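You operate a simulated robot arm through the tools that you are given. There is no shell and no other tool. Be economical: measure what you need, move in short steps, check, and stop when the job is done.

Carry out the task below with a simulated two-armed robot. There is one attempt and no reset: what you move stays moved.

Task
Scan the print that lies on the scanner glass at detail 2.
Fine: switch on and leave it on, shut the lid and set the dial before you press the scan button once.
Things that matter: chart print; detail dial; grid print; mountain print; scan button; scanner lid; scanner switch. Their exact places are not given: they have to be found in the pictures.

It is judged by the outcome, as a careful person would: the job done as asked, and still so three seconds after it is handed in. It fails if anything else is knocked over, pushed out of place, dropped, spilled or broken. Lids that push on must go on centred and level and be pressed home; caps that screw on are set level and turned clockwise until they are tight.

Robot
Two 7-joint arms with fingered hands on one trunk, on a base that drives. Base frame: it is fixed to the floor where the robot stands at the start and does not move with it; the origin is under the middle of the robot, x ahead of it, y to its left, z up. Lengths are in mm, angles in rad, forces in N, time in s.
The left shoulder is at the start at [34, 104, 1194], the right one opposite. With the tool pointing down near the work surface each hand reaches from about 100 to 560 mm from the robot's upright axis, wherever it stands, measured 20 degrees to its own side. Places, roughly: detail dial [500, -300, 900]; scan button [500, -200, 900]; scanner lid [900, -200, 1000]; scanner switch [500, -100, 900]. Payload 2.4 kg a hand.
The tool frame of a hand sits at the grasp point between the pads (the TCP): z along the fingers, y along the line on which they close. The tips reach 17 mm beyond it. The gripper opens to 88 mm. The gripper's body begins 47 mm behind the TCP. The gripper is a hand of 2 fingers: y runs from the thumb to the fingers, the wrist lies at [0, 0, -165] in the tool frame.
Orientation is that of the tool frame in the base frame, as a unit quaternion [w, x, y, z]. With the fingers straight down and closing along the base's y, the tool's x points along the base's -x, its y along +y and its z along -z.

Tools
- The arms move only by the tool arm_command. It takes "left_steps", "right_steps" or both (then of equal length, played together; a hand with none holds still); each is a list of rows, each a list of 6 numbers: the shift along the tool's x, y, z in mm, then the turn, a rotation vector about the tool's x, y, z in rad. In form: [[x, y, z, rx, ry, rz], ...]. A call has 1 to 12 rows; each row shifts and turns the commanded pose from where the row before left it, along the tool's axes as they then stand. A row lasts 0.2 s, in which the tool goes at most 50 mm and 0.15 rad; a call with a longer step from one row to the next is refused whole. A pose out of reach is approached as far as the arm can. The call stops where the force on the tool passes 40 N (or 10 N more than at its start, if that is more) or the arm is blocked; 0.2 s more then pass. In this call time passes only in rows, and 0.2 s behind the last. The reply holds the time, the measured pose of the TCP, the force on the tool along the base axes, the opening and the grip force, in the units named above and with some noise, with the torque about the TCP (base axes, N m) and any sound that the robot's microphone picked up.
- Cameras (640 x 400 px; columns grow to the right, rows downward): "scene" is now at [111.3, -28.4, 1146.4]; the picture's right is [-0.41, -0.91, 0.00], its down [0.20, -0.09, -0.98] and it looks along [0.89, -0.40, 0.22] (base axes); focal length 214 px, centre (320, 200). "left" rides on the left gripper at [-50, 3, -63] in its tool frame; the picture's right is [-0.06, -1.00, 0.00], its down [0.78, -0.05, -0.62] and it looks along [0.62, -0.04, 0.79] (tool axes); focal length 275 px, centre (320, 200). "right" rides on the right gripper at [50, 3, -64] in its tool frame; the picture's right is [-0.06, 1.00, 0.00], its down [-0.78, -0.05, -0.62] and it looks along [-0.62, -0.04, 0.79] (tool axes); focal length 275 px, centre (320, 200).
- snapshot(camera): a new picture of that camera. The clock stands still meanwhile.
- raise_lower(by): slides the trunk up (or, below 0, down) by that many mm; the arms and the scene camera ride with it, the base frame stays. It gives what a move gives, with no picture.
- roll_base(legs): drives the robot by 1 to 6 legs, each [ahead, left, turn to the left] in mm, mm and rad, along the robot's own axes; the way and the turn of a leg run together, so that a leg with both is an arc; at most 1500 mm and 3.142 rad a leg. The arms and the cameras ride along, it lands a little off, and it stops where it bumps. It gives what a move gives.
- curl_fingers(finger1, thumb_bend, hand): sets how far each is bent, from 0 (flat) to 1 (curled in); at 0.3 the hand is open as for a grip, at 0.7 the pads meet at the TCP. One left out holds its place. A second passes; each finger stops where it meets its share of the squeeze, and holds until it gets a number again. It is the only way to open and close the hand. It gives what a move gives, with no picture; readings hold the bend of each and the force on the fingers (four entries, about 0 where the hand has none), thumb and palm.
- turn_head(pan, tilt): turns the head with the scene camera to pan (to the left, within 1.047 rad either way) and tilt (down, from -0.506 to 1.204), counted from straight ahead of the robot. It gives what a move gives.
- point_at(camera, pixels): for up to 12 pixels [column, row] of the newest picture of that camera ("zoom" is the newest enlarged one), the place [x, y, z] in the base frame of the surface seen there, good to about 2 mm, but the place of the scene camera against the robot may be out by one fixed shift of up to 12 mm in any direction. The clock stands still meanwhile.
- zoom(camera, box): a new picture of the part [left, top, right, bottom] of that camera's present view, enlarged. The clock stands still meanwhile.
- hand_in(): hands the job in; it is judged then, once.

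Work in short steps. Measure before you move; look again where a grasp or a placing could have gone wrong, and mend it. You have 80 turns and 58 pictures in all, those below and enlarged ones among them. Open the grippers and draw the arms clear of the work before you hand the job in, unless the task says otherwise; then end with one line.

The tools are called as name(argument=value, ...) on one line, values as JSON. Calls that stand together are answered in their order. arm_command: Moves the arms, as the interface text tells. Its arguments: {"type":"object","properties":{"left_steps":{"type":"array","items":{"type":"array","items":{"type":"number"}}},"right_steps":{"type":"array","items":{"type":"array","items":{"type":"number"}}}},"required":[]} The other tools are called the same way: raise_lower (by) slides the trunk up or down; curl_fingers (finger1, thumb_bend, hand) moves the fingers one by one; roll_base (legs) drives the base; turn_head (pan, tilt) turns the head that bears the scene camera; snapshot (camera) takes a picture; point_at (camera, pixels) gives the place of the surface under pixels of a picture; zoom (camera, box) takes an enlarged picture of a part of a camera's view; hand_in () hands the job in.

At the start:

```text
time: 0.0
left_tcp_pos: [382.2, 21.7, 1358.9]
left_tcp_rot: [0.0, 0.0, 1.0, 0.0]
left_contact_force: [0.4, 0.0, 0.1]
left_moment: [0.02, -0.02, -0.04]
left_gripper_width: 88.0
left_grasp_force: 0.1
left_shape: jaw
left_bend: [0.3, 0.3]
left_finger forces: [0.1, 0.0, 0.1, 0.0, 0.0, 0.1]
right_tcp_pos: [301.5, -280.2, 1272.3]
right_tcp_rot: [0.001, -0.002, 1.0, -0.001]
right_contact_force: [0.9, 0.2, -0.1]
right_moment: [-0.01, -0.01, -0.02]
right_gripper_width: 87.8
right_grasp_force: 0.1
right_shape: jaw
right_bend: [0.3, 0.3]
right_finger forces: [0.0, 0.1, 0.0, 0.0, 0.0, 0.0]
trunk travel left (down, up): [-424.0, 426.0]
robot x, y, heading: [-0.8, -3.5, 0.003]
head pan, tilt: [-0.644, -0.009]
```

scene: 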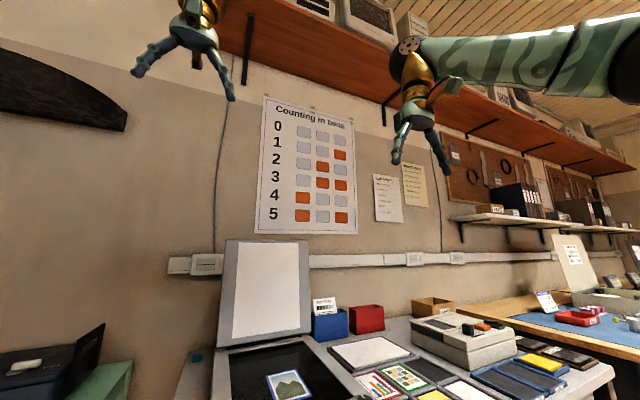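
right: 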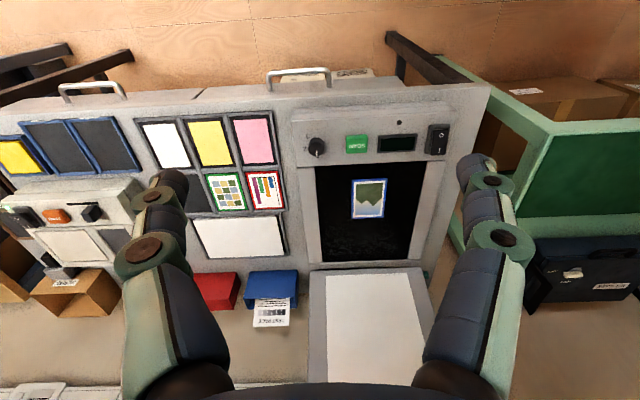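
left: 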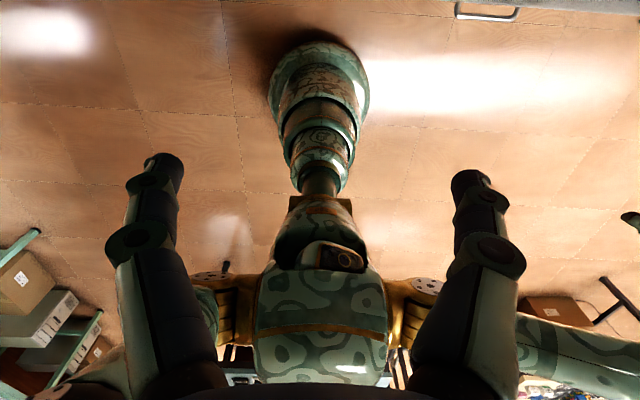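

The right camera shows the scanner panel: dial near (317,147), green button (357,144), switch (437,140), open lid at the bottom. I tilt the head toward it and enlarge the panel.

turn_head(pan=-0.35, tilt=0.6)

zoom(camera="right", box=[290, 105, 470, 218])

point_at(camera="right", pixels=[[317, 147], [357, 144], [437, 140], [300, 130], [450, 130], [320, 260], [425, 262], [320, 380], [420, 330], [315, 165], [397, 143]])

snapshot(camera="scene")

```text
time: 1.0
left_tcp_pos: [381.5, 21.9, 1360.2]
left_tcp_rot: [0.0, 0.0, 1.0, 0.0]
left_contact_force: [-0.1, 0.0, 0.2]
left_moment: [-0.03, 0.02, -0.02]
left_gripper_width: 87.6
left_grasp_force: 0.1
left_shape: jaw
left_bend: [0.3, 0.3]
left_finger forces: [0.0, 0.0, 0.1, 0.0, 0.0, 0.0]
right_tcp_pos: [301.0, -281.0, 1272.1]
right_tcp_rot: [0.0, -0.001, 1.0, -0.001]
right_contact_force: [-1.0, 0.7, -0.7]
right_moment: [0.01, -0.03, 0.01]
right_gripper_width: 87.8
right_grasp_force: 0.0
right_shape: jaw
right_bend: [0.3, 0.3]
right_finger forces: [0.0, 0.0, 0.1, 0.0, 0.0, 0.0]
trunk travel left (down, up): [-424.0, 426.0]
robot x, y, heading: [2.1, 0.8, -0.003]
head pan, tilt: [-0.351, 0.6]
```

```text
3.54 times, centred on (380, 162) of right
```

zoom: 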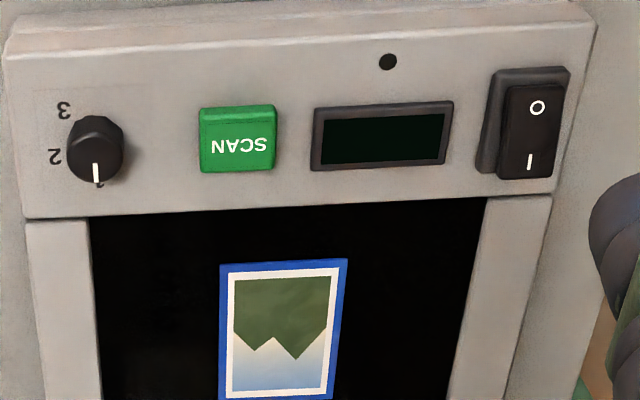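

```text
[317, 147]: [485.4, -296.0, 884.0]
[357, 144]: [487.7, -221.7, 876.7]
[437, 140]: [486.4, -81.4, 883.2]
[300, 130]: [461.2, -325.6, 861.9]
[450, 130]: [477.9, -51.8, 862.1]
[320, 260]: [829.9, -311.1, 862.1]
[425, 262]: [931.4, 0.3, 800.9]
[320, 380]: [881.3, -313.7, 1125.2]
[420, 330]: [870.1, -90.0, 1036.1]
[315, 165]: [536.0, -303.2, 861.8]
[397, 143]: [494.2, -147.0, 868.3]
```

```text
53 pictures are left
```

scene: 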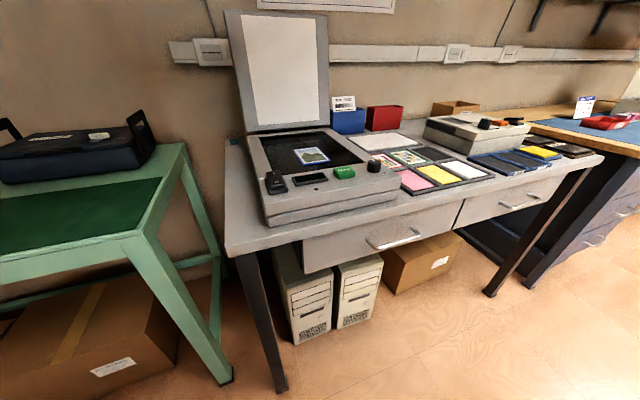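

Dial points to 1 (far side), 2 lies to the robot's right; the switch has I on the far side; the mountain print is on the glass. I measure the lid and table in the scene picture.

point_at(camera="scene", pixels=[[228, 14], [325, 18], [246, 130], [327, 122], [280, 70], [250, 140], [326, 72], [275, 182], [375, 165], [345, 172], [232, 250], [420, 210]])

zoom(camera="scene", box=[210, 5, 410, 240])

```text
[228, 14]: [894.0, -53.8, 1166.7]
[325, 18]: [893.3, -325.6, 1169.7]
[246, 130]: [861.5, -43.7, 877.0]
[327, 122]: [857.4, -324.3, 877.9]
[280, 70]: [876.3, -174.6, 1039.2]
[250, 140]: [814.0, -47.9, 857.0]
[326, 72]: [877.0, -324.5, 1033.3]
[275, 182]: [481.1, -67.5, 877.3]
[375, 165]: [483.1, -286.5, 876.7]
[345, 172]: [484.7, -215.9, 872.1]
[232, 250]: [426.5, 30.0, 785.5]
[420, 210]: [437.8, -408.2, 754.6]
```

```text
1.70 times, centred on (310, 122) of scene
```

zoom: 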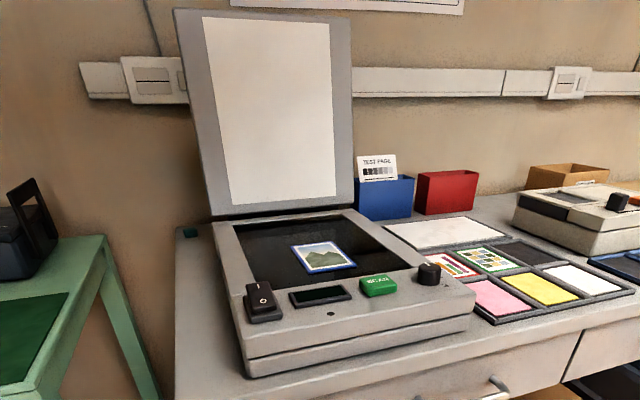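

The scene camera reads about (-3,+8,-6) off against the right one. The lid's free edge is near x 896, z 1175, past reach from here, so I check the clearance between robot base and table before driving.

turn_head(pan=-0.3, tilt=1.2)

snapshot(camera="scene")

```text
time: 2.0
left_tcp_pos: [382.0, 20.8, 1359.9]
left_tcp_rot: [0.0, 0.0, 1.0, -0.001]
left_contact_force: [0.0, 0.0, 0.1]
left_moment: [-0.01, -0.03, 0.03]
left_gripper_width: 88.0
left_grasp_force: 0.1
left_shape: jaw
left_bend: [0.3, 0.3]
left_finger forces: [0.1, 0.0, 0.1, 0.0, 0.0, 0.0]
right_tcp_pos: [301.1, -279.8, 1270.8]
right_tcp_rot: [0.0, 0.0, 1.0, -0.001]
right_contact_force: [0.4, -0.4, 0.3]
right_moment: [0.01, -0.05, 0.04]
right_gripper_width: 88.0
right_grasp_force: 0.0
right_shape: jaw
right_bend: [0.3, 0.3]
right_finger forces: [0.1, 0.0, 0.0, 0.0, 0.0, 0.1]
trunk travel left (down, up): [-424.0, 426.0]
robot x, y, heading: [-0.6, -0.6, -0.004]
head pan, tilt: [-0.3, 1.201]
```

```text
51 pictures are left
```

scene: 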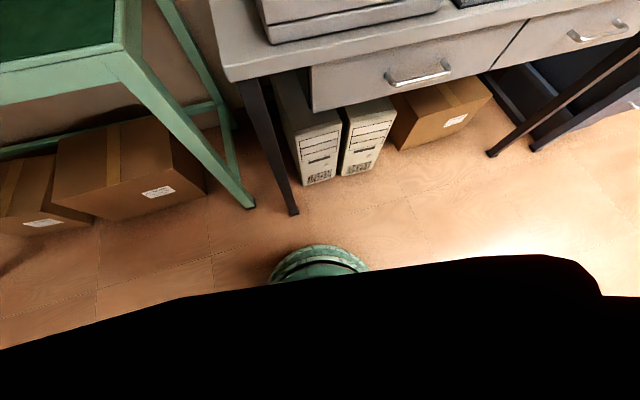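

point_at(camera="scene", pixels=[[318, 250], [285, 262], [362, 262], [292, 210], [318, 182], [362, 172], [252, 206], [445, 70], [232, 82], [415, 148], [130, 45], [386, 82]])

```text
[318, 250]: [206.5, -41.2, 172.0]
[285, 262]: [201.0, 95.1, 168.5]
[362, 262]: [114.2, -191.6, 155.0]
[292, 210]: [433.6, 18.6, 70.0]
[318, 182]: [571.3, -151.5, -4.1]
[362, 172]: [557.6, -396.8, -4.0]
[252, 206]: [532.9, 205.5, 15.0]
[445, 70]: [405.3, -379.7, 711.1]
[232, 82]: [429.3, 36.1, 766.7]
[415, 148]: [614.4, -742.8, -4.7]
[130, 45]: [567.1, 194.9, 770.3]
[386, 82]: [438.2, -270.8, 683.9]
```

The base front is at about x 215, the table leg at (433,18) and the PCs begin at x 557. I drive 200 ahead and 150 right, leaving clearance, and look again.

roll_base(legs=[[0, -150, 0], [200, 0, 0]])

turn_head(pan=0, tilt=0.4)

snapshot(camera="scene")

snapshot(camera="right")

```text
time: 4.6
left_tcp_pos: [586.9, -129.7, 1358.6]
left_tcp_rot: [0.0, 0.0, 1.0, 0.0]
left_contact_force: [0.8, 1.3, 0.1]
left_moment: [0.03, -0.02, 0.05]
left_gripper_width: 87.8
left_grasp_force: 0.1
left_shape: jaw
left_bend: [0.3, 0.3]
left_finger forces: [0.1, 0.0, 0.1, 0.1, 0.1, 0.1]
right_tcp_pos: [505.6, -432.7, 1271.2]
right_tcp_rot: [0.0, -0.001, 1.0, -0.001]
right_contact_force: [-0.5, 0.1, 1.2]
right_moment: [0.03, -0.02, -0.03]
right_gripper_width: 88.1
right_grasp_force: 0.1
right_shape: jaw
right_bend: [0.3, 0.3]
right_finger forces: [0.0, 0.0, 0.0, 0.1, 0.0, 0.0]
trunk travel left (down, up): [-424.0, 426.0]
robot x, y, heading: [204.1, -151.2, 0.002]
head pan, tilt: [-0.3, 1.201]
```

```text
time: 5.7
left_tcp_pos: [585.9, -129.2, 1359.5]
left_tcp_rot: [0.0, 0.001, 1.0, -0.001]
left_contact_force: [-0.5, 0.3, -0.6]
left_moment: [0.01, 0.01, 0.02]
left_gripper_width: 87.7
left_grasp_force: 0.0
left_shape: jaw
left_bend: [0.3, 0.3]
left_finger forces: [0.1, 0.1, 0.0, 0.0, 0.0, 0.0]
right_tcp_pos: [504.1, -432.5, 1271.6]
right_tcp_rot: [0.0, 0.0, 1.0, -0.001]
right_contact_force: [1.0, 0.2, -0.2]
right_moment: [-0.01, 0.02, -0.03]
right_gripper_width: 87.8
right_grasp_force: 0.1
right_shape: jaw
right_bend: [0.3, 0.3]
right_finger forces: [0.0, 0.1, 0.0, 0.0, 0.0, 0.0]
trunk travel left (down, up): [-424.0, 426.0]
robot x, y, heading: [203.5, -149.2, -0.001]
head pan, tilt: [0.0, 0.4]
```

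```text
50 pictures are left
```

scene: 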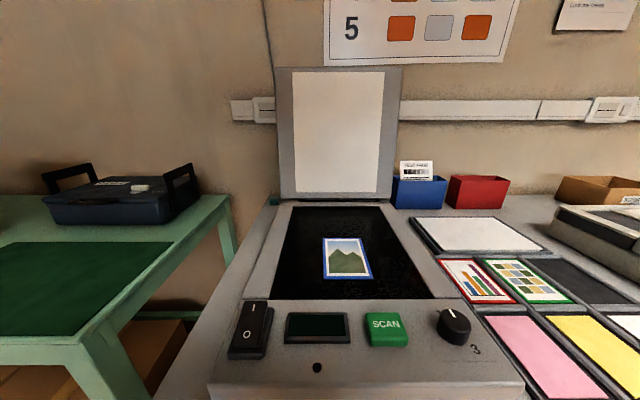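

```text
49 pictures are left
```

right: 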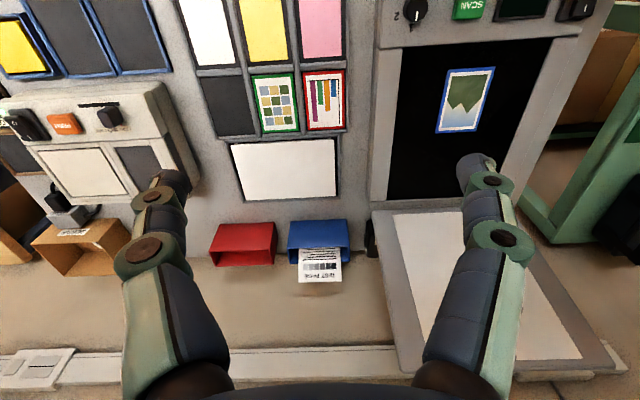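

I measure the lid's edges from the right camera, the wall, and the switch, dial and button in the scene.

point_at(camera="right", pixels=[[374, 215], [405, 370], [405, 300], [340, 360], [570, 368], [470, 245], [300, 300], [372, 240]])

point_at(camera="scene", pixels=[[281, 70], [399, 70], [340, 69], [430, 80], [255, 311], [247, 335], [386, 325], [455, 316], [451, 326], [300, 203], [476, 350], [200, 60]])

```text
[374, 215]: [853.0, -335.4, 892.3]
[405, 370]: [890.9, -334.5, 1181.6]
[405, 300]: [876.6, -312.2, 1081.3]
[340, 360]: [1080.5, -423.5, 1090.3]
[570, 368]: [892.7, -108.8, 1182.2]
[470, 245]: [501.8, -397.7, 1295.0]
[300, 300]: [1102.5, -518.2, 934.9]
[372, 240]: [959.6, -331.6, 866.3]
```

```text
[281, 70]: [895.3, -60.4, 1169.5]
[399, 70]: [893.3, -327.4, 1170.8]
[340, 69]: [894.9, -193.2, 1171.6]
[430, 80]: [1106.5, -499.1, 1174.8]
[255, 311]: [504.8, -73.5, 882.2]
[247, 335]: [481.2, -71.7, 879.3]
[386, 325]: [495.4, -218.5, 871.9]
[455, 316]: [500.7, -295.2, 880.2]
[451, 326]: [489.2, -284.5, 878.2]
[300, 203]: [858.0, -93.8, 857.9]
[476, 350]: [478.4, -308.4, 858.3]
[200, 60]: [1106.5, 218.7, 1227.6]
```

Lid free edge: x≈893, z≈1183, y −60…−335; the rocker's I half is at about (508,−81). I close the left fingers and bring the left hand over the switch and the right one over the dial.

curl_fingers(hand="left", finger1=0.7, thumb_bend=0.7)

arm_command(left_steps=[[20, 12, 40, 0, 0, 0], [20, 12, 40, 0, 0, 0], [20, 12, 40, 0, 0, 0], [18, 12, 40, 0, 0, 0], [0, 0, 45, 0, 0, 0], [0, 0, 45, 0, 0, 0], [0, 0, 45, 0, 0, 0], [0, 0, 40, 0, 0, 0]], right_steps=[[4, 35, 30, 0, 0, 0], [4, 35, 30, 0, 0, 0], [4, 35, 30, 0, 0, 0], [2, 33, 30, 0, 0, 0], [0, 0, 35, 0, 0, 0], [0, 0, 35, 0, 0, 0], [0, 0, 30, 0, 0, 0], [0, 0, 30, 0, 0, 0]])

snapshot(camera="left")

snapshot(camera="right")

```text
time: 6.7
left_tcp_pos: [584.9, -128.8, 1358.8]
left_tcp_rot: [0.0, 0.001, 1.0, -0.001]
left_contact_force: [0.9, -0.3, -0.3]
left_moment: [0.01, 0.02, -0.05]
left_gripper_width: 0.0
left_grasp_force: 0.0
left_shape: fingers
left_bend: [0.7, 0.7]
left_finger forces: [0.0, 0.0, 0.1, 0.0, 0.1, 0.0]
right_tcp_pos: [505.3, -431.2, 1272.3]
right_tcp_rot: [0.0, -0.001, 1.0, 0.0]
right_contact_force: [0.2, 0.5, -0.8]
right_moment: [-0.05, 0.0, -0.02]
right_gripper_width: 87.9
right_grasp_force: 0.1
right_shape: jaw
right_bend: [0.3, 0.3]
right_finger forces: [0.1, 0.0, 0.1, 0.0, 0.0, 0.1]
trunk travel left (down, up): [-424.0, 426.0]
robot x, y, heading: [206.6, -148.9, -0.001]
head pan, tilt: [0.0, 0.4]
```

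```text
time: 8.5
left_tcp_pos: [505.7, -82.1, 1024.5]
left_tcp_rot: [0.0, 0.001, 1.0, 0.0]
left_contact_force: [0.6, -0.5, 0.4]
left_moment: [0.01, 0.0, 0.0]
left_gripper_width: 0.2
left_grasp_force: 0.1
left_shape: fingers
left_bend: [0.7, 0.7]
left_finger forces: [0.0, 0.0, 0.0, 0.0, 0.0, 0.0]
right_tcp_pos: [488.3, -293.9, 1021.9]
right_tcp_rot: [-0.001, 0.0, 1.0, -0.001]
right_contact_force: [-0.4, -0.9, 0.1]
right_moment: [0.01, -0.03, -0.03]
right_gripper_width: 88.1
right_grasp_force: 0.2
right_shape: jaw
right_bend: [0.3, 0.3]
right_finger forces: [0.0, 0.1, 0.0, 0.0, 0.0, 0.1]
trunk travel left (down, up): [-424.0, 426.0]
robot x, y, heading: [205.1, -150.0, -0.007]
head pan, tilt: [0.0, 0.4]
```

```text
48 pictures are left
```

left: 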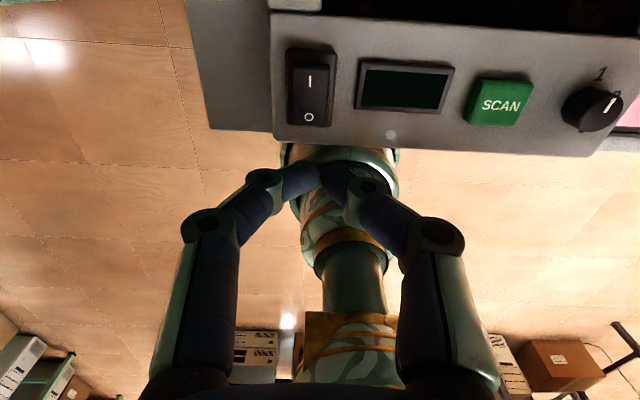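

```text
47 pictures are left
```

right: 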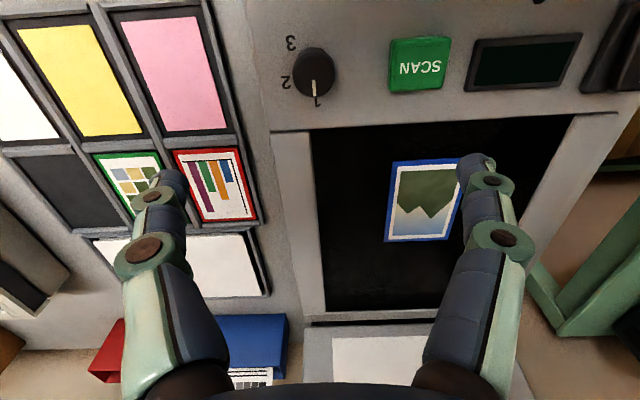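

Both hands are above the panel. I measure the switch halves and the dial with its marks from these wrist cameras.

point_at(camera="left", pixels=[[310, 82], [309, 116], [290, 60], [328, 60], [291, 124], [328, 124], [310, 66], [592, 106], [498, 103]])

point_at(camera="right", pixels=[[314, 72], [295, 72], [333, 72], [315, 95], [314, 50], [286, 83], [290, 43], [318, 102], [418, 66], [314, 86], [443, 40], [392, 90]])

zoom(camera="right", box=[264, 20, 360, 120])

```text
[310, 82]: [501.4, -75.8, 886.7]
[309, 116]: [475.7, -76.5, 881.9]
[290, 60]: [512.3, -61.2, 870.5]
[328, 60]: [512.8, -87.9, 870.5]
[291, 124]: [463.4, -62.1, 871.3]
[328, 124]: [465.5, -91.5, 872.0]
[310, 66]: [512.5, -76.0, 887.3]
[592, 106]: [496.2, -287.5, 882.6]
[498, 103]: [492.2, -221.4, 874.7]
```

```text
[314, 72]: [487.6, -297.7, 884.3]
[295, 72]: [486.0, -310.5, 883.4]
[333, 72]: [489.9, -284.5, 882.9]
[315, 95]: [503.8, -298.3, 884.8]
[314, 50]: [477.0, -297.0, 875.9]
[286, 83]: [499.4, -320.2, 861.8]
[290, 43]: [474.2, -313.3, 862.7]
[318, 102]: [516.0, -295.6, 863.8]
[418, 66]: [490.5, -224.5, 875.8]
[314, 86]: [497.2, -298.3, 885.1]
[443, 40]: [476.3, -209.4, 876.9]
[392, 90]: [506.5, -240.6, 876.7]
```

```text
4.00 times, centred on (312, 70) of right
```

zoom: 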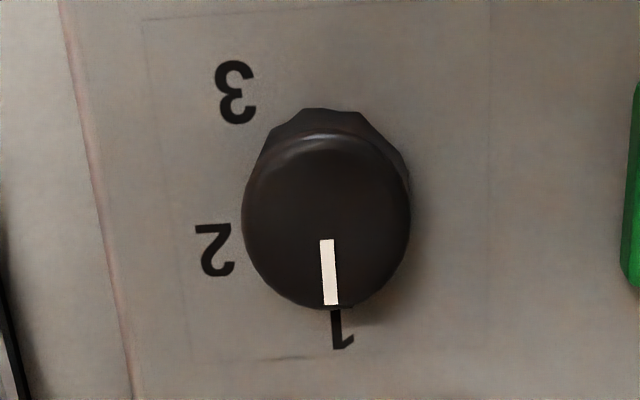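

Dial centre ≈(491,−298), top 884, marks about 70° apart clockwise (2 towards the robot's right). First I press the I half of the switch at (508,−76), surface z 887.

arm_command(left_steps=[[-2, 6, 40, 0, 0, 0], [0, 0, 40, 0, 0, 0], [0, 0, 33, 0, 0, 0], [0, 0, 5, 0, 0, 0], [0, 0, 4, 0, 0, 0], [0, 0, 3, 0, 0, 0], [0, 0, 3, 0, 0, 0], [0, 0, 3, 0, 0, 0]])

snapshot(camera="scene")

```text
time: 10.3
left_tcp_pos: [510.3, -75.7, 895.4]
left_tcp_rot: [0.003, 0.001, 1.0, -0.002]
left_contact_force: [2.7, -1.6, 37.0]
left_moment: [-0.06, 0.09, 0.01]
left_gripper_width: 0.1
left_grasp_force: 19.2
left_shape: fingers
left_bend: [0.74, 0.73]
left_finger forces: [15.9, 0.1, 0.0, 0.0, 22.7, 0.0]
right_tcp_pos: [489.9, -295.6, 1024.2]
right_tcp_rot: [0.002, 0.001, 1.0, -0.001]
right_contact_force: [0.3, 0.4, 0.8]
right_moment: [-0.03, -0.02, -0.01]
right_gripper_width: 87.9
right_grasp_force: 0.1
right_shape: jaw
right_bend: [0.3, 0.3]
right_finger forces: [0.1, 0.0, 0.1, 0.0, 0.2, 0.0]
trunk travel left (down, up): [-424.0, 426.0]
robot x, y, heading: [207.2, -147.8, -0.004]
head pan, tilt: [0.0, 0.4]
```

```text
45 pictures are left
```

scene: 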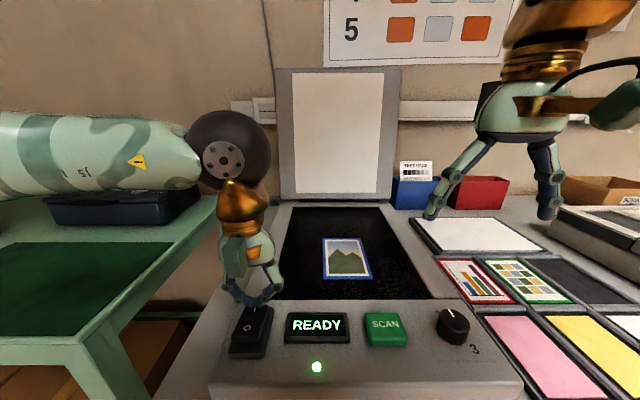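

The display reads READY and the LED is lit, so the switch is on. I raise the left hand, narrow the right fingers and align the right hand over the dial, turned back 0.6 rad.

curl_fingers(hand="right", finger1=0.45, thumb_bend=0.45)

arm_command(left_steps=[[0, 0, -30, 0, 0, 0], [0, 0, -45, 0, 0, 0], [0, 45, -45, 0, 0, 0], [0, 45, -40, 0, 0, 0], [0, 45, -40, 0, 0, 0], [0, 0, 0, 0, 0, 0]], right_steps=[[-1, -2, 20, 0, 0, 0], [0, 0, 20, 0, 0, -0.15], [0, 0, 20, 0, 0, -0.15], [0, 0, 20, 0, 0, -0.15], [0, 0, 10, 0, 0, -0.15], [0, 0, 10, 0, 0, 0]])

snapshot(camera="right")

```text
time: 11.4
left_tcp_pos: [510.3, -78.2, 896.4]
left_tcp_rot: [0.005, 0.001, 1.0, -0.003]
left_contact_force: [-1.8, -0.1, 23.8]
left_moment: [-0.04, 0.1, 0.0]
left_gripper_width: 0.0
left_grasp_force: 13.7
left_shape: fingers
left_bend: [0.73, 0.73]
left_finger forces: [11.7, 0.1, 0.1, 0.0, 15.9, 0.1]
right_tcp_pos: [487.4, -294.4, 1021.7]
right_tcp_rot: [0.001, -0.001, 1.0, -0.001]
right_contact_force: [0.1, -0.2, 0.4]
right_moment: [-0.01, 0.02, -0.01]
right_gripper_width: 50.9
right_grasp_force: 0.1
right_shape: fingers
right_bend: [0.45, 0.45]
right_finger forces: [0.1, 0.1, 0.0, 0.0, 0.0, 0.1]
trunk travel left (down, up): [-424.0, 426.0]
robot x, y, heading: [206.4, -149.3, -0.004]
head pan, tilt: [0.0, 0.4]
stopped (left hand): the force on the tool passed its limit at 48 N (the readings are from after the stop); the commanded pose is now the measured one
```

```text
refused: row 3 steps farther than a row can; nothing moved
```

```text
44 pictures are left
```

right: 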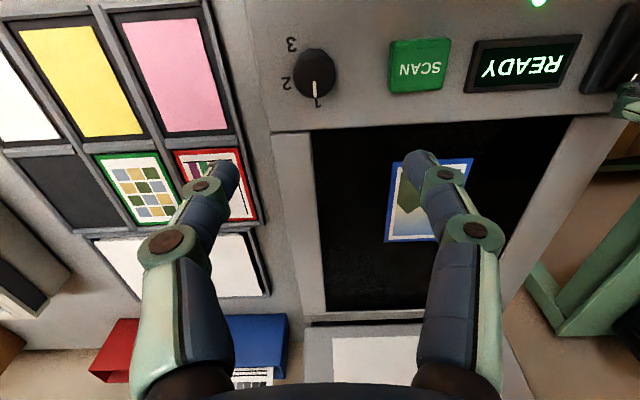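

The move was refused for too long a diagonal step; I repeat it with shorter rows.

arm_command(left_steps=[[0, 0, -30, 0, 0, 0], [0, 0, -45, 0, 0, 0], [0, 30, -35, 0, 0, 0], [0, 35, -35, 0, 0, 0], [0, 35, -35, 0, 0, 0], [0, 0, 0, 0, 0, 0]], right_steps=[[-2.5, -3.4, 20, 0, 0, 0], [0, 0, 20, 0, 0, -0.15], [0, 0, 20, 0, 0, -0.15], [0, 0, 20, 0, 0, -0.15], [0, 0, 10, 0, 0, -0.15], [0, 0, 10, 0, 0, 0]])

snapshot(camera="scene")

```text
time: 12.8
left_tcp_pos: [508.6, 24.8, 1076.4]
left_tcp_rot: [0.002, 0.002, 1.0, -0.003]
left_contact_force: [-0.4, -0.8, -0.1]
left_moment: [0.0, 0.0, -0.01]
left_gripper_width: 0.2
left_grasp_force: 0.1
left_shape: fingers
left_bend: [0.7, 0.7]
left_finger forces: [0.1, 0.0, 0.1, 0.1, 0.1, 0.0]
right_tcp_pos: [490.7, -297.5, 922.2]
right_tcp_rot: [0.0, -0.295, 0.955, 0.0]
right_contact_force: [0.3, 0.1, 0.2]
right_moment: [0.03, 0.0, 0.01]
right_gripper_width: 51.2
right_grasp_force: 0.1
right_shape: fingers
right_bend: [0.45, 0.45]
right_finger forces: [0.0, 0.0, 0.1, 0.0, 0.0, 0.0]
trunk travel left (down, up): [-424.0, 426.0]
robot x, y, heading: [203.6, -147.9, -0.001]
head pan, tilt: [0.0, 0.4]
```

```text
43 pictures are left
```

scene: 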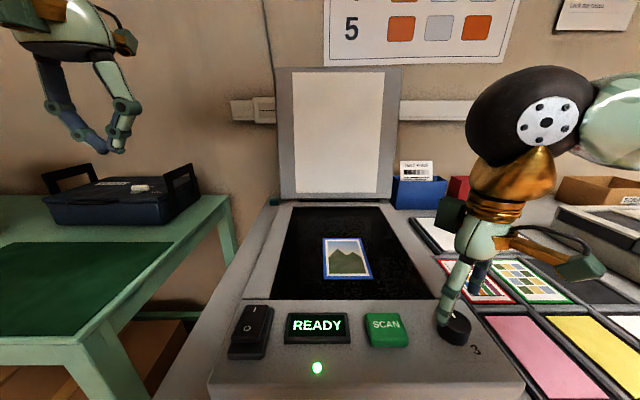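

The hand sits centred over the dial at z 922. I lower it 37 mm so the pads straddle the knob, then close.

arm_command(right_steps=[[0, 0, 12, 0, 0, 0], [0, 0, 10, 0, 0, 0], [0, 0, 8, 0, 0, 0], [0, 0, 7, 0, 0, 0]])

curl_fingers(hand="right", finger1=0.62, thumb_bend=0.62)

zoom(camera="scene", box=[380, 230, 540, 370])

```text
time: 13.8
left_tcp_pos: [508.5, 24.6, 1076.0]
left_tcp_rot: [0.002, 0.002, 1.0, -0.002]
left_contact_force: [-0.3, 0.1, 0.0]
left_moment: [0.01, -0.05, 0.01]
left_gripper_width: 0.0
left_grasp_force: 0.1
left_shape: fingers
left_bend: [0.7, 0.7]
left_finger forces: [0.1, 0.1, 0.0, 0.0, 0.0, 0.0]
right_tcp_pos: [490.1, -297.4, 884.0]
right_tcp_rot: [0.001, -0.296, 0.955, -0.001]
right_contact_force: [0.5, 0.0, -0.3]
right_moment: [0.0, -0.02, 0.01]
right_gripper_width: 50.8
right_grasp_force: 0.0
right_shape: fingers
right_bend: [0.45, 0.45]
right_finger forces: [0.0, 0.1, 0.0, 0.0, 0.0, 0.1]
trunk travel left (down, up): [-424.0, 426.0]
robot x, y, heading: [206.4, -149.9, -0.002]
head pan, tilt: [0.0, 0.4]
```

```text
time: 14.8
left_tcp_pos: [508.9, 24.3, 1077.0]
left_tcp_rot: [0.002, 0.001, 1.0, -0.001]
left_contact_force: [-0.2, 0.5, 0.6]
left_moment: [0.01, 0.0, 0.01]
left_gripper_width: 0.1
left_grasp_force: 0.0
left_shape: fingers
left_bend: [0.7, 0.7]
left_finger forces: [0.1, 0.0, 0.1, 0.0, 0.0, 0.0]
right_tcp_pos: [490.7, -296.5, 883.8]
right_tcp_rot: [0.0, -0.294, 0.956, -0.001]
right_contact_force: [1.6, -1.8, 0.0]
right_moment: [-0.05, -0.01, -0.02]
right_gripper_width: 22.0
right_grasp_force: 1.9
right_shape: fingers
right_bend: [0.59, 0.59]
right_finger forces: [1.2, 0.0, 0.0, 0.0, 3.1, 0.1]
trunk travel left (down, up): [-424.0, 426.0]
robot x, y, heading: [206.5, -152.2, -0.002]
head pan, tilt: [0.0, 0.4]
```

```text
2.86 times, centred on (460, 300) of scene
```

zoom: 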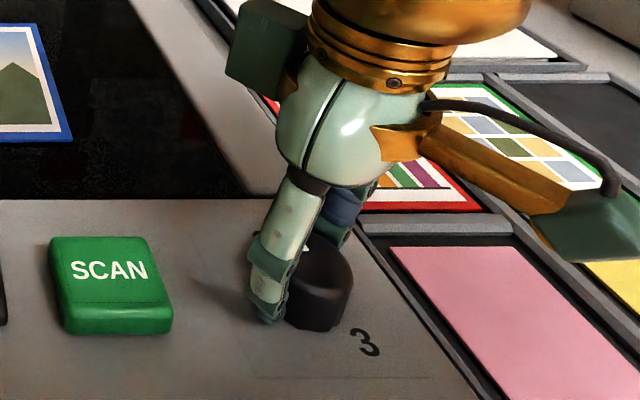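

The knob is held lightly (2 N). I squeeze a bit more and turn clockwise 1.22 rad.

curl_fingers(hand="right", finger1=0.68, thumb_bend=0.68)

arm_command(right_steps=[[0, 0, 0, 0, 0, 0.14], [0, 0, 0, 0, 0, 0.14], [0, 0, 0, 0, 0, 0.14], [0, 0, 0, 0, 0, 0.14], [0, 0, 0, 0, 0, 0.14], [0, 0, 0, 0, 0, 0.13], [0, 0, 0, 0, 0, 0.13], [0, 0, 0, 0, 0, 0.13], [0, 0, 0, 0, 0, 0.13]])

zoom(camera="scene", box=[380, 230, 540, 370])

```text
time: 15.8
left_tcp_pos: [508.3, 23.4, 1076.4]
left_tcp_rot: [0.001, 0.001, 1.0, -0.002]
left_contact_force: [0.5, 0.3, 0.6]
left_moment: [0.0, 0.04, 0.0]
left_gripper_width: 0.1
left_grasp_force: 0.1
left_shape: fingers
left_bend: [0.7, 0.7]
left_finger forces: [0.0, 0.0, 0.1, 0.1, 0.0, 0.0]
right_tcp_pos: [490.9, -296.3, 884.1]
right_tcp_rot: [-0.001, -0.294, 0.956, -0.001]
right_contact_force: [2.9, -1.4, -1.2]
right_moment: [0.01, -0.05, -0.02]
right_gripper_width: 20.8
right_grasp_force: 4.8
right_shape: fingers
right_bend: [0.6, 0.61]
right_finger forces: [3.3, 0.1, 0.1, 0.0, 6.7, 0.1]
trunk travel left (down, up): [-424.0, 426.0]
robot x, y, heading: [205.6, -147.1, -0.007]
head pan, tilt: [0.0, 0.4]
```

```text
time: 17.8
left_tcp_pos: [508.9, 24.1, 1076.6]
left_tcp_rot: [0.002, 0.001, 1.0, -0.001]
left_contact_force: [0.3, -0.9, -0.5]
left_moment: [0.02, -0.01, 0.03]
left_gripper_width: 0.2
left_grasp_force: 0.0
left_shape: fingers
left_bend: [0.7, 0.7]
left_finger forces: [0.0, 0.0, 0.0, 0.0, 0.0, 0.1]
right_tcp_pos: [493.0, -299.3, 883.8]
right_tcp_rot: [0.0, 0.306, 0.952, 0.0]
right_contact_force: [0.4, -4.8, -3.4]
right_moment: [-0.03, 0.0, 0.02]
right_gripper_width: 21.0
right_grasp_force: 4.8
right_shape: fingers
right_bend: [0.6, 0.61]
right_finger forces: [2.9, 0.0, 0.1, 0.0, 7.1, 0.2]
trunk travel left (down, up): [-424.0, 426.0]
robot x, y, heading: [204.7, -147.3, -0.001]
head pan, tilt: [0.0, 0.4]
```

```text
2.86 times, centred on (460, 300) of scene
```

zoom: 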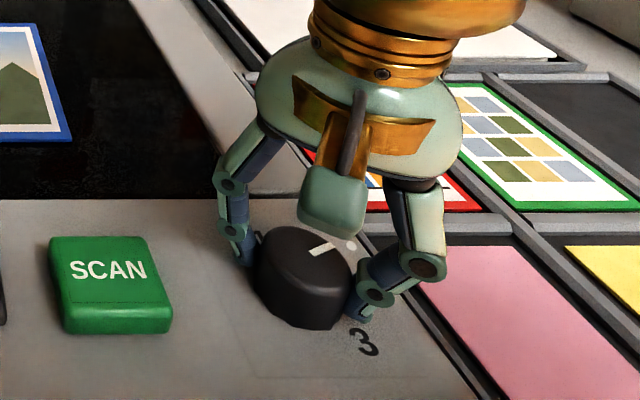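

The knob turned, its pointer now to the right. I open to 0.45, lift off and inspect.

curl_fingers(hand="right", finger1=0.45, thumb_bend=0.45)

arm_command(right_steps=[[0, 0, -25, 0, 0, 0], [0, 0, -40, 0, 0, -0.15], [0, 0, -45, 0, 0, -0.15], [0, 0, -45, 0, 0, -0.15], [0, 0, -40, 0, 0, -0.15]])

zoom(camera="right", box=[220, 0, 480, 160])

```text
time: 18.8
left_tcp_pos: [508.1, 23.7, 1076.4]
left_tcp_rot: [0.001, 0.001, 1.0, -0.001]
left_contact_force: [-0.9, 0.6, 0.7]
left_moment: [0.03, 0.01, -0.02]
left_gripper_width: 0.0
left_grasp_force: 0.1
left_shape: fingers
left_bend: [0.7, 0.7]
left_finger forces: [0.0, 0.0, 0.0, 0.0, 0.1, 0.1]
right_tcp_pos: [493.1, -298.6, 885.2]
right_tcp_rot: [0.0, 0.306, 0.952, 0.0]
right_contact_force: [-0.5, 0.5, -0.2]
right_moment: [0.02, 0.02, -0.05]
right_gripper_width: 50.2
right_grasp_force: 0.1
right_shape: fingers
right_bend: [0.45, 0.45]
right_finger forces: [0.0, 0.1, 0.0, 0.1, 0.0, 0.0]
trunk travel left (down, up): [-424.0, 426.0]
robot x, y, heading: [207.0, -149.2, -0.005]
head pan, tilt: [0.0, 0.4]
```

```text
time: 20.0
left_tcp_pos: [507.8, 23.6, 1076.6]
left_tcp_rot: [0.003, 0.001, 1.0, -0.002]
left_contact_force: [0.1, 0.2, 0.3]
left_moment: [0.0, -0.01, 0.03]
left_gripper_width: 0.0
left_grasp_force: 0.0
left_shape: fingers
left_bend: [0.7, 0.7]
left_finger forces: [0.1, 0.0, 0.0, 0.1, 0.1, 0.0]
right_tcp_pos: [491.9, -298.6, 1079.6]
right_tcp_rot: [0.0, 0.009, 1.0, -0.002]
right_contact_force: [-0.3, 0.9, -0.1]
right_moment: [-0.02, 0.01, -0.01]
right_gripper_width: 50.2
right_grasp_force: 0.0
right_shape: fingers
right_bend: [0.45, 0.45]
right_finger forces: [0.1, 0.0, 0.0, 0.1, 0.0, 0.0]
trunk travel left (down, up): [-424.0, 426.0]
robot x, y, heading: [205.0, -150.1, -0.005]
head pan, tilt: [0.0, 0.4]
```

```text
2.46 times, centred on (350, 80) of right
```

zoom: 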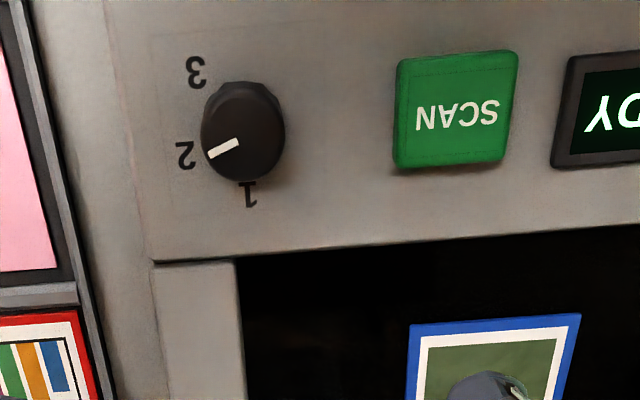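

The pointer now stands at 2. Next the lid: I raise the trunk 80 mm, open the right hand, and turn it so it closes along x, so it can straddle the lid's top edge.

raise_lower(by=80)

curl_fingers(hand="right", finger1=0.3, thumb_bend=0.3)

arm_command(right_steps=[[0, 30, -40, 0, 0, 0], [0, 30, -40, 0, 0, 0], [0, 18, -20, 0, 0, 0], [0, 0, 0, 0, 0, 0.15], [0, 0, 0, 0, 0, 0.15], [0, 0, 0, 0, 0, 0.15], [0, 0, 0, 0, 0, 0.15], [0, 0, 0, 0, 0, 0.15], [0, 0, 0, 0, 0, 0.15], [0, 0, 0, 0, 0, 0.15], [0, 0, 0, 0, 0, 0.15], [0, 0, 0, 0, 0, 0.15]])

arm_command(right_steps=[[0, 0, 0, 0, 0, 0.11], [0, 0, 0, 0, 0, 0.11], [0, 0, 0, -0.15, 0, 0], [0, 0, 0, -0.15, 0, 0], [0, 0, 0, -0.15, 0, 0], [0, 0, 0, -0.15, 0, 0]])

```text
time: 21.2
left_tcp_pos: [511.2, 26.0, 1154.7]
left_tcp_rot: [0.002, 0.0, 1.0, -0.002]
left_contact_force: [0.4, 0.1, 0.5]
left_moment: [0.04, 0.0, 0.01]
left_gripper_width: 0.1
left_grasp_force: 0.1
left_shape: fingers
left_bend: [0.7, 0.7]
left_finger forces: [0.0, 0.0, 0.0, 0.0, 0.0, 0.1]
right_tcp_pos: [493.1, -297.4, 1160.3]
right_tcp_rot: [0.0, 0.01, 1.0, -0.002]
right_contact_force: [0.4, -0.3, 0.2]
right_moment: [0.01, 0.02, 0.0]
right_gripper_width: 50.4
right_grasp_force: 0.0
right_shape: fingers
right_bend: [0.45, 0.45]
right_finger forces: [0.1, 0.1, 0.1, 0.0, 0.1, 0.1]
trunk travel left (down, up): [-504.0, 346.0]
robot x, y, heading: [202.8, -153.5, -0.002]
head pan, tilt: [0.0, 0.4]
```

```text
time: 22.2
left_tcp_pos: [510.5, 24.3, 1154.3]
left_tcp_rot: [0.001, 0.001, 1.0, -0.002]
left_contact_force: [0.3, 0.9, 0.5]
left_moment: [-0.03, 0.0, 0.0]
left_gripper_width: 0.0
left_grasp_force: 0.1
left_shape: fingers
left_bend: [0.7, 0.7]
left_finger forces: [0.0, 0.0, 0.0, 0.1, 0.0, 0.0]
right_tcp_pos: [491.4, -298.5, 1160.7]
right_tcp_rot: [0.0, 0.01, 1.0, -0.001]
right_contact_force: [-0.1, 0.0, -0.5]
right_moment: [-0.01, -0.02, 0.03]
right_gripper_width: 83.4
right_grasp_force: 0.2
right_shape: fingers
right_bend: [0.3, 0.3]
right_finger forces: [0.0, 0.0, 0.0, 0.1, 0.0, 0.0]
trunk travel left (down, up): [-504.0, 346.0]
robot x, y, heading: [205.0, -150.8, -0.005]
head pan, tilt: [0.0, 0.4]
```

```text
time: 24.8
left_tcp_pos: [508.9, 24.4, 1154.0]
left_tcp_rot: [0.002, 0.001, 1.0, -0.002]
left_contact_force: [-0.1, -0.2, 0.3]
left_moment: [0.03, 0.01, 0.0]
left_gripper_width: 0.4
left_grasp_force: 0.1
left_shape: fingers
left_bend: [0.7, 0.7]
left_finger forces: [0.0, 0.0, 0.0, 0.0, 0.0, 0.0]
right_tcp_pos: [493.6, -219.8, 1259.9]
right_tcp_rot: [0.001, 0.634, 0.774, -0.001]
right_contact_force: [0.3, 0.1, -0.1]
right_moment: [0.01, 0.01, 0.03]
right_gripper_width: 83.7
right_grasp_force: 0.1
right_shape: fingers
right_bend: [0.3, 0.3]
right_finger forces: [0.0, 0.0, 0.0, 0.1, 0.0, 0.1]
trunk travel left (down, up): [-504.0, 346.0]
robot x, y, heading: [208.1, -153.3, -0.006]
head pan, tilt: [0.0, 0.4]
```

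```text
time: 26.2
left_tcp_pos: [510.3, 24.2, 1154.2]
left_tcp_rot: [0.003, 0.001, 1.0, -0.001]
left_contact_force: [-0.2, 0.5, 0.5]
left_moment: [-0.05, 0.02, -0.02]
left_gripper_width: 0.2
left_grasp_force: 0.0
left_shape: fingers
left_bend: [0.7, 0.7]
left_finger forces: [0.0, 0.0, 0.0, 0.1, 0.1, 0.0]
right_tcp_pos: [493.3, -219.5, 1259.4]
right_tcp_rot: [0.213, 0.682, 0.669, 0.207]
right_contact_force: [0.0, 0.5, 0.1]
right_moment: [-0.03, -0.05, -0.01]
right_gripper_width: 83.5
right_grasp_force: 0.0
right_shape: fingers
right_bend: [0.3, 0.3]
right_finger forces: [0.0, 0.1, 0.0, 0.0, 0.1, 0.0]
trunk travel left (down, up): [-504.0, 346.0]
robot x, y, heading: [205.9, -151.1, -0.007]
head pan, tilt: [0.0, 0.4]
```

The tool now points 0.6 rad forward of down, closing in the x–z plane. I move it forward over the lid's top edge at TCP (885, z 1245) and look.

arm_command(right_steps=[[0, 35, 26, 0, 0, 0], [0, 35, 26, 0, 0, 0], [0, 35, 26, 0, 0, 0], [0, 35, 26, 0, 0, 0], [0, 35, 26, 0, 0, 0], [0, 35, 26, 0, 0, 0], [0, 35, 26, 0, 0, 0], [0, 35, 26, 0, 0, 0], [0, 35, 26, 0, 0, 0]])

turn_head(pan=0, tilt=0.3)

snapshot(camera="scene")

snapshot(camera="right")

```text
time: 28.2
left_tcp_pos: [509.8, 25.2, 1154.2]
left_tcp_rot: [0.004, 0.002, 1.0, -0.001]
left_contact_force: [0.4, 0.5, 1.4]
left_moment: [-0.02, -0.03, 0.0]
left_gripper_width: 0.1
left_grasp_force: 0.1
left_shape: fingers
left_bend: [0.7, 0.7]
left_finger forces: [0.0, 0.1, 0.0, 0.0, 0.0, 0.1]
right_tcp_pos: [830.0, -231.3, 1236.6]
right_tcp_rot: [0.213, 0.68, 0.671, 0.206]
right_contact_force: [-0.8, 0.5, 0.9]
right_moment: [0.0, -0.01, 0.02]
right_gripper_width: 83.8
right_grasp_force: 0.1
right_shape: fingers
right_bend: [0.3, 0.3]
right_finger forces: [0.1, 0.0, 0.1, 0.1, 0.0, 0.2]
right hand out of reach, approached as far as the arm can: row 8, 9
trunk travel left (down, up): [-504.0, 346.0]
robot x, y, heading: [203.9, -150.2, -0.002]
head pan, tilt: [0.0, 0.4]
```

```text
time: 28.8
left_tcp_pos: [510.5, 25.3, 1154.6]
left_tcp_rot: [0.002, 0.0, 1.0, -0.001]
left_contact_force: [0.4, -0.1, -0.4]
left_moment: [0.01, 0.01, 0.0]
left_gripper_width: 0.1
left_grasp_force: 0.1
left_shape: fingers
left_bend: [0.7, 0.7]
left_finger forces: [0.0, 0.1, 0.0, 0.0, 0.0, 0.2]
right_tcp_pos: [830.2, -232.9, 1235.9]
right_tcp_rot: [0.212, 0.682, 0.669, 0.206]
right_contact_force: [0.7, 0.8, -0.4]
right_moment: [-0.02, -0.05, -0.01]
right_gripper_width: 83.6
right_grasp_force: 0.1
right_shape: fingers
right_bend: [0.3, 0.3]
right_finger forces: [0.1, 0.0, 0.1, 0.0, 0.0, 0.1]
trunk travel left (down, up): [-504.0, 346.0]
robot x, y, heading: [207.2, -152.2, -0.005]
head pan, tilt: [0.0, 0.3]
```

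```text
39 pictures are left
```

scene: 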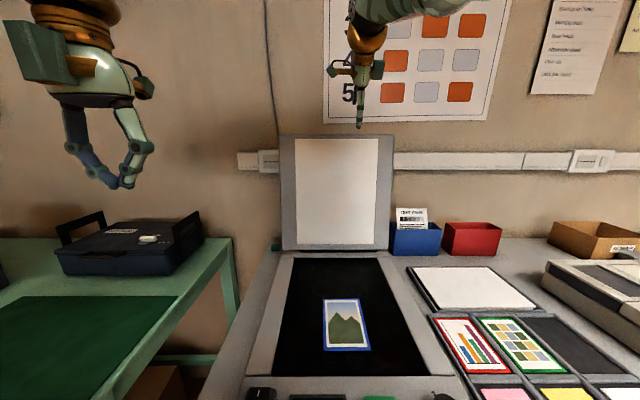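

```text
38 pictures are left
```

right: 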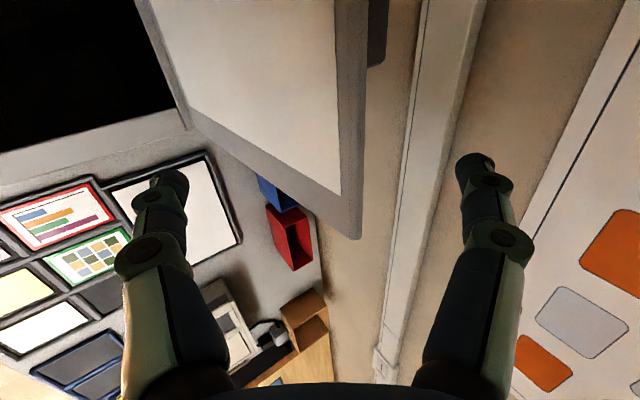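

The arm stops at x 830, ~55 mm short. The right camera shows the lid edge will fit between the fingers; before driving closer, I check the clearance of robot to table with the head down.

turn_head(pan=-0.2, tilt=1.2)

snapshot(camera="scene")

point_at(camera="right", pixels=[[350, 238], [362, 120], [335, 200], [377, 50], [384, 15], [366, 60], [345, 100], [361, 200], [440, 150]])

```text
time: 30.0
left_tcp_pos: [509.6, 24.1, 1153.6]
left_tcp_rot: [0.002, 0.001, 1.0, -0.001]
left_contact_force: [1.0, -0.7, 1.0]
left_moment: [-0.01, -0.02, 0.03]
left_gripper_width: 0.1
left_grasp_force: 0.0
left_shape: fingers
left_bend: [0.7, 0.7]
left_finger forces: [0.0, 0.0, 0.0, 0.0, 0.0, 0.0]
right_tcp_pos: [830.9, -233.2, 1235.8]
right_tcp_rot: [0.211, 0.682, 0.669, 0.206]
right_contact_force: [0.0, 0.1, -0.9]
right_moment: [-0.01, -0.01, -0.04]
right_gripper_width: 84.0
right_grasp_force: 0.0
right_shape: fingers
right_bend: [0.3, 0.3]
right_finger forces: [0.1, 0.0, 0.0, 0.0, 0.0, 0.0]
trunk travel left (down, up): [-504.0, 346.0]
robot x, y, heading: [201.0, -152.7, -0.004]
head pan, tilt: [-0.201, 1.201]
```

```text
37 pictures are left
```

scene: 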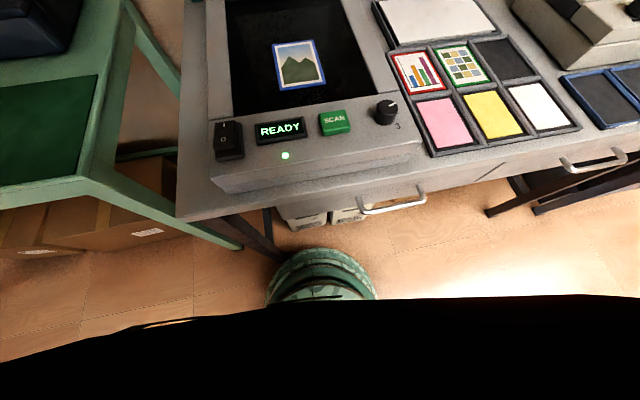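

```text
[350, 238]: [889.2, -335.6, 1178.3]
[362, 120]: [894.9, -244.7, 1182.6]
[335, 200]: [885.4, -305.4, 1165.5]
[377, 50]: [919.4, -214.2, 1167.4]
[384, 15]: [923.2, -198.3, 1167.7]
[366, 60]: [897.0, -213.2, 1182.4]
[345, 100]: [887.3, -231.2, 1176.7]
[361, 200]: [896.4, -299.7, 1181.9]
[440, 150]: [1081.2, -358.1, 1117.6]
```

Lid is ~10 mm thick (front 889, rear ~897 at z 1182), with a dark handle behind it for y > −215. Space ahead of the base is free, so I drive 55 ahead and 30 right.

roll_base(legs=[[0, -30, 0], [55, 0, 0]])

snapshot(camera="right")

```text
time: 31.4
left_tcp_pos: [564.0, -6.4, 1154.6]
left_tcp_rot: [0.002, -0.001, 1.0, -0.002]
left_contact_force: [1.2, 0.2, 0.1]
left_moment: [-0.01, 0.04, -0.01]
left_gripper_width: 0.1
left_grasp_force: 0.0
left_shape: fingers
left_bend: [0.7, 0.7]
left_finger forces: [0.1, 0.0, 0.0, 0.1, 0.1, 0.0]
right_tcp_pos: [884.1, -263.5, 1234.0]
right_tcp_rot: [0.212, 0.681, 0.67, 0.206]
right_contact_force: [0.0, 0.3, -0.3]
right_moment: [-0.04, 0.03, 0.01]
right_gripper_width: 83.8
right_grasp_force: 0.1
right_shape: fingers
right_bend: [0.3, 0.3]
right_finger forces: [0.0, 0.0, 0.1, 0.0, 0.1, 0.1]
trunk travel left (down, up): [-504.0, 346.0]
robot x, y, heading: [256.2, -180.8, -0.0]
head pan, tilt: [-0.201, 1.201]
```

```text
36 pictures are left
```

right: 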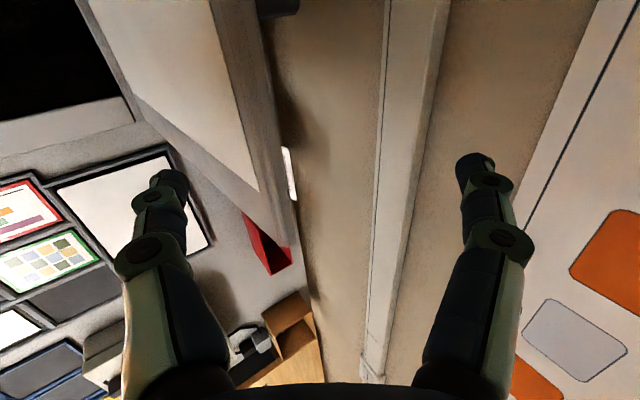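

The rear finger is beyond the lid and the front one before it. I lower the hand 84 mm straight down.

arm_command(right_steps=[[0, -12, 17.3, 0, 0, 0], [0, -12, 17.3, 0, 0, 0], [0, -12, 17.3, 0, 0, 0], [0, -11.5, 17.3, 0, 0, 0]])

snapshot(camera="right")

```text
time: 32.4
left_tcp_pos: [562.7, -5.7, 1154.7]
left_tcp_rot: [0.001, -0.002, 1.0, -0.002]
left_contact_force: [0.9, -0.2, 0.6]
left_moment: [-0.04, -0.02, 0.02]
left_gripper_width: 0.0
left_grasp_force: 0.1
left_shape: fingers
left_bend: [0.7, 0.7]
left_finger forces: [0.0, 0.1, 0.0, 0.0, 0.0, 0.0]
right_tcp_pos: [891.1, -263.2, 1151.9]
right_tcp_rot: [0.212, 0.682, 0.669, 0.206]
right_contact_force: [-1.0, -0.2, 0.4]
right_moment: [0.01, -0.03, -0.02]
right_gripper_width: 83.7
right_grasp_force: 0.1
right_shape: fingers
right_bend: [0.3, 0.3]
right_finger forces: [0.0, 0.0, 0.0, 0.0, 0.1, 0.0]
right hand out of reach, approached as far as the arm can: row 2, 4
trunk travel left (down, up): [-504.0, 346.0]
robot x, y, heading: [258.8, -180.6, 0.003]
head pan, tilt: [-0.201, 1.201]
```

```text
35 pictures are left
```

right: 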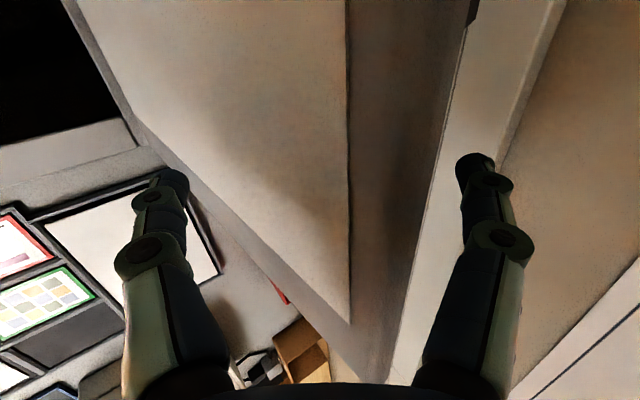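

The lid edge lies between the fingers. I pull straight back 100 mm in 20 mm rows so the rear finger draws the lid forward.

arm_command(right_steps=[[0, -16.5, -11.3, 0, 0, 0], [0, -16.5, -11.3, 0, 0, 0], [0, -16.5, -11.3, 0, 0, 0], [0, -16.5, -11.3, 0, 0, 0], [0, -16.5, -11.3, 0, 0, 0]])

snapshot(camera="right")

```text
time: 33.6
left_tcp_pos: [562.5, -5.8, 1152.9]
left_tcp_rot: [0.002, -0.001, 1.0, -0.002]
left_contact_force: [-0.7, 0.6, -0.4]
left_moment: [-0.01, 0.0, 0.03]
left_gripper_width: 0.1
left_grasp_force: 0.1
left_shape: fingers
left_bend: [0.7, 0.7]
left_finger forces: [0.0, 0.0, 0.0, 0.0, 0.0, 0.1]
right_tcp_pos: [886.2, -240.1, 1156.3]
right_tcp_rot: [0.211, 0.681, 0.67, 0.205]
right_contact_force: [-0.7, -0.2, -0.5]
right_moment: [0.02, 0.0, -0.02]
right_gripper_width: 83.8
right_grasp_force: 0.0
right_shape: fingers
right_bend: [0.3, 0.3]
right_finger forces: [0.0, 0.0, 0.0, 0.0, 0.0, 0.1]
right hand out of reach, approached as far as the arm can: row 1, 2, 3, 4, 5
trunk travel left (down, up): [-504.0, 346.0]
robot x, y, heading: [257.7, -183.5, 0.002]
head pan, tilt: [-0.201, 1.201]
```

```text
34 pictures are left
```

right: 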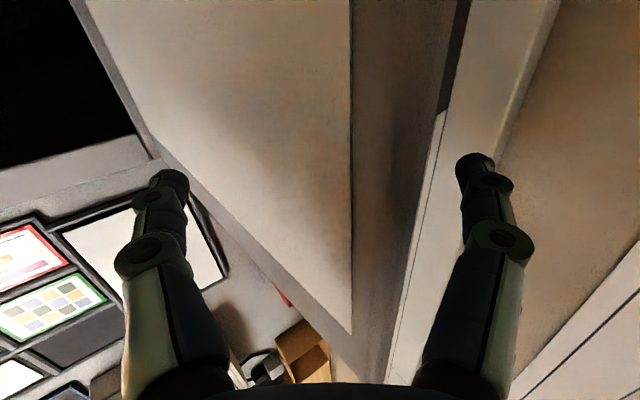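

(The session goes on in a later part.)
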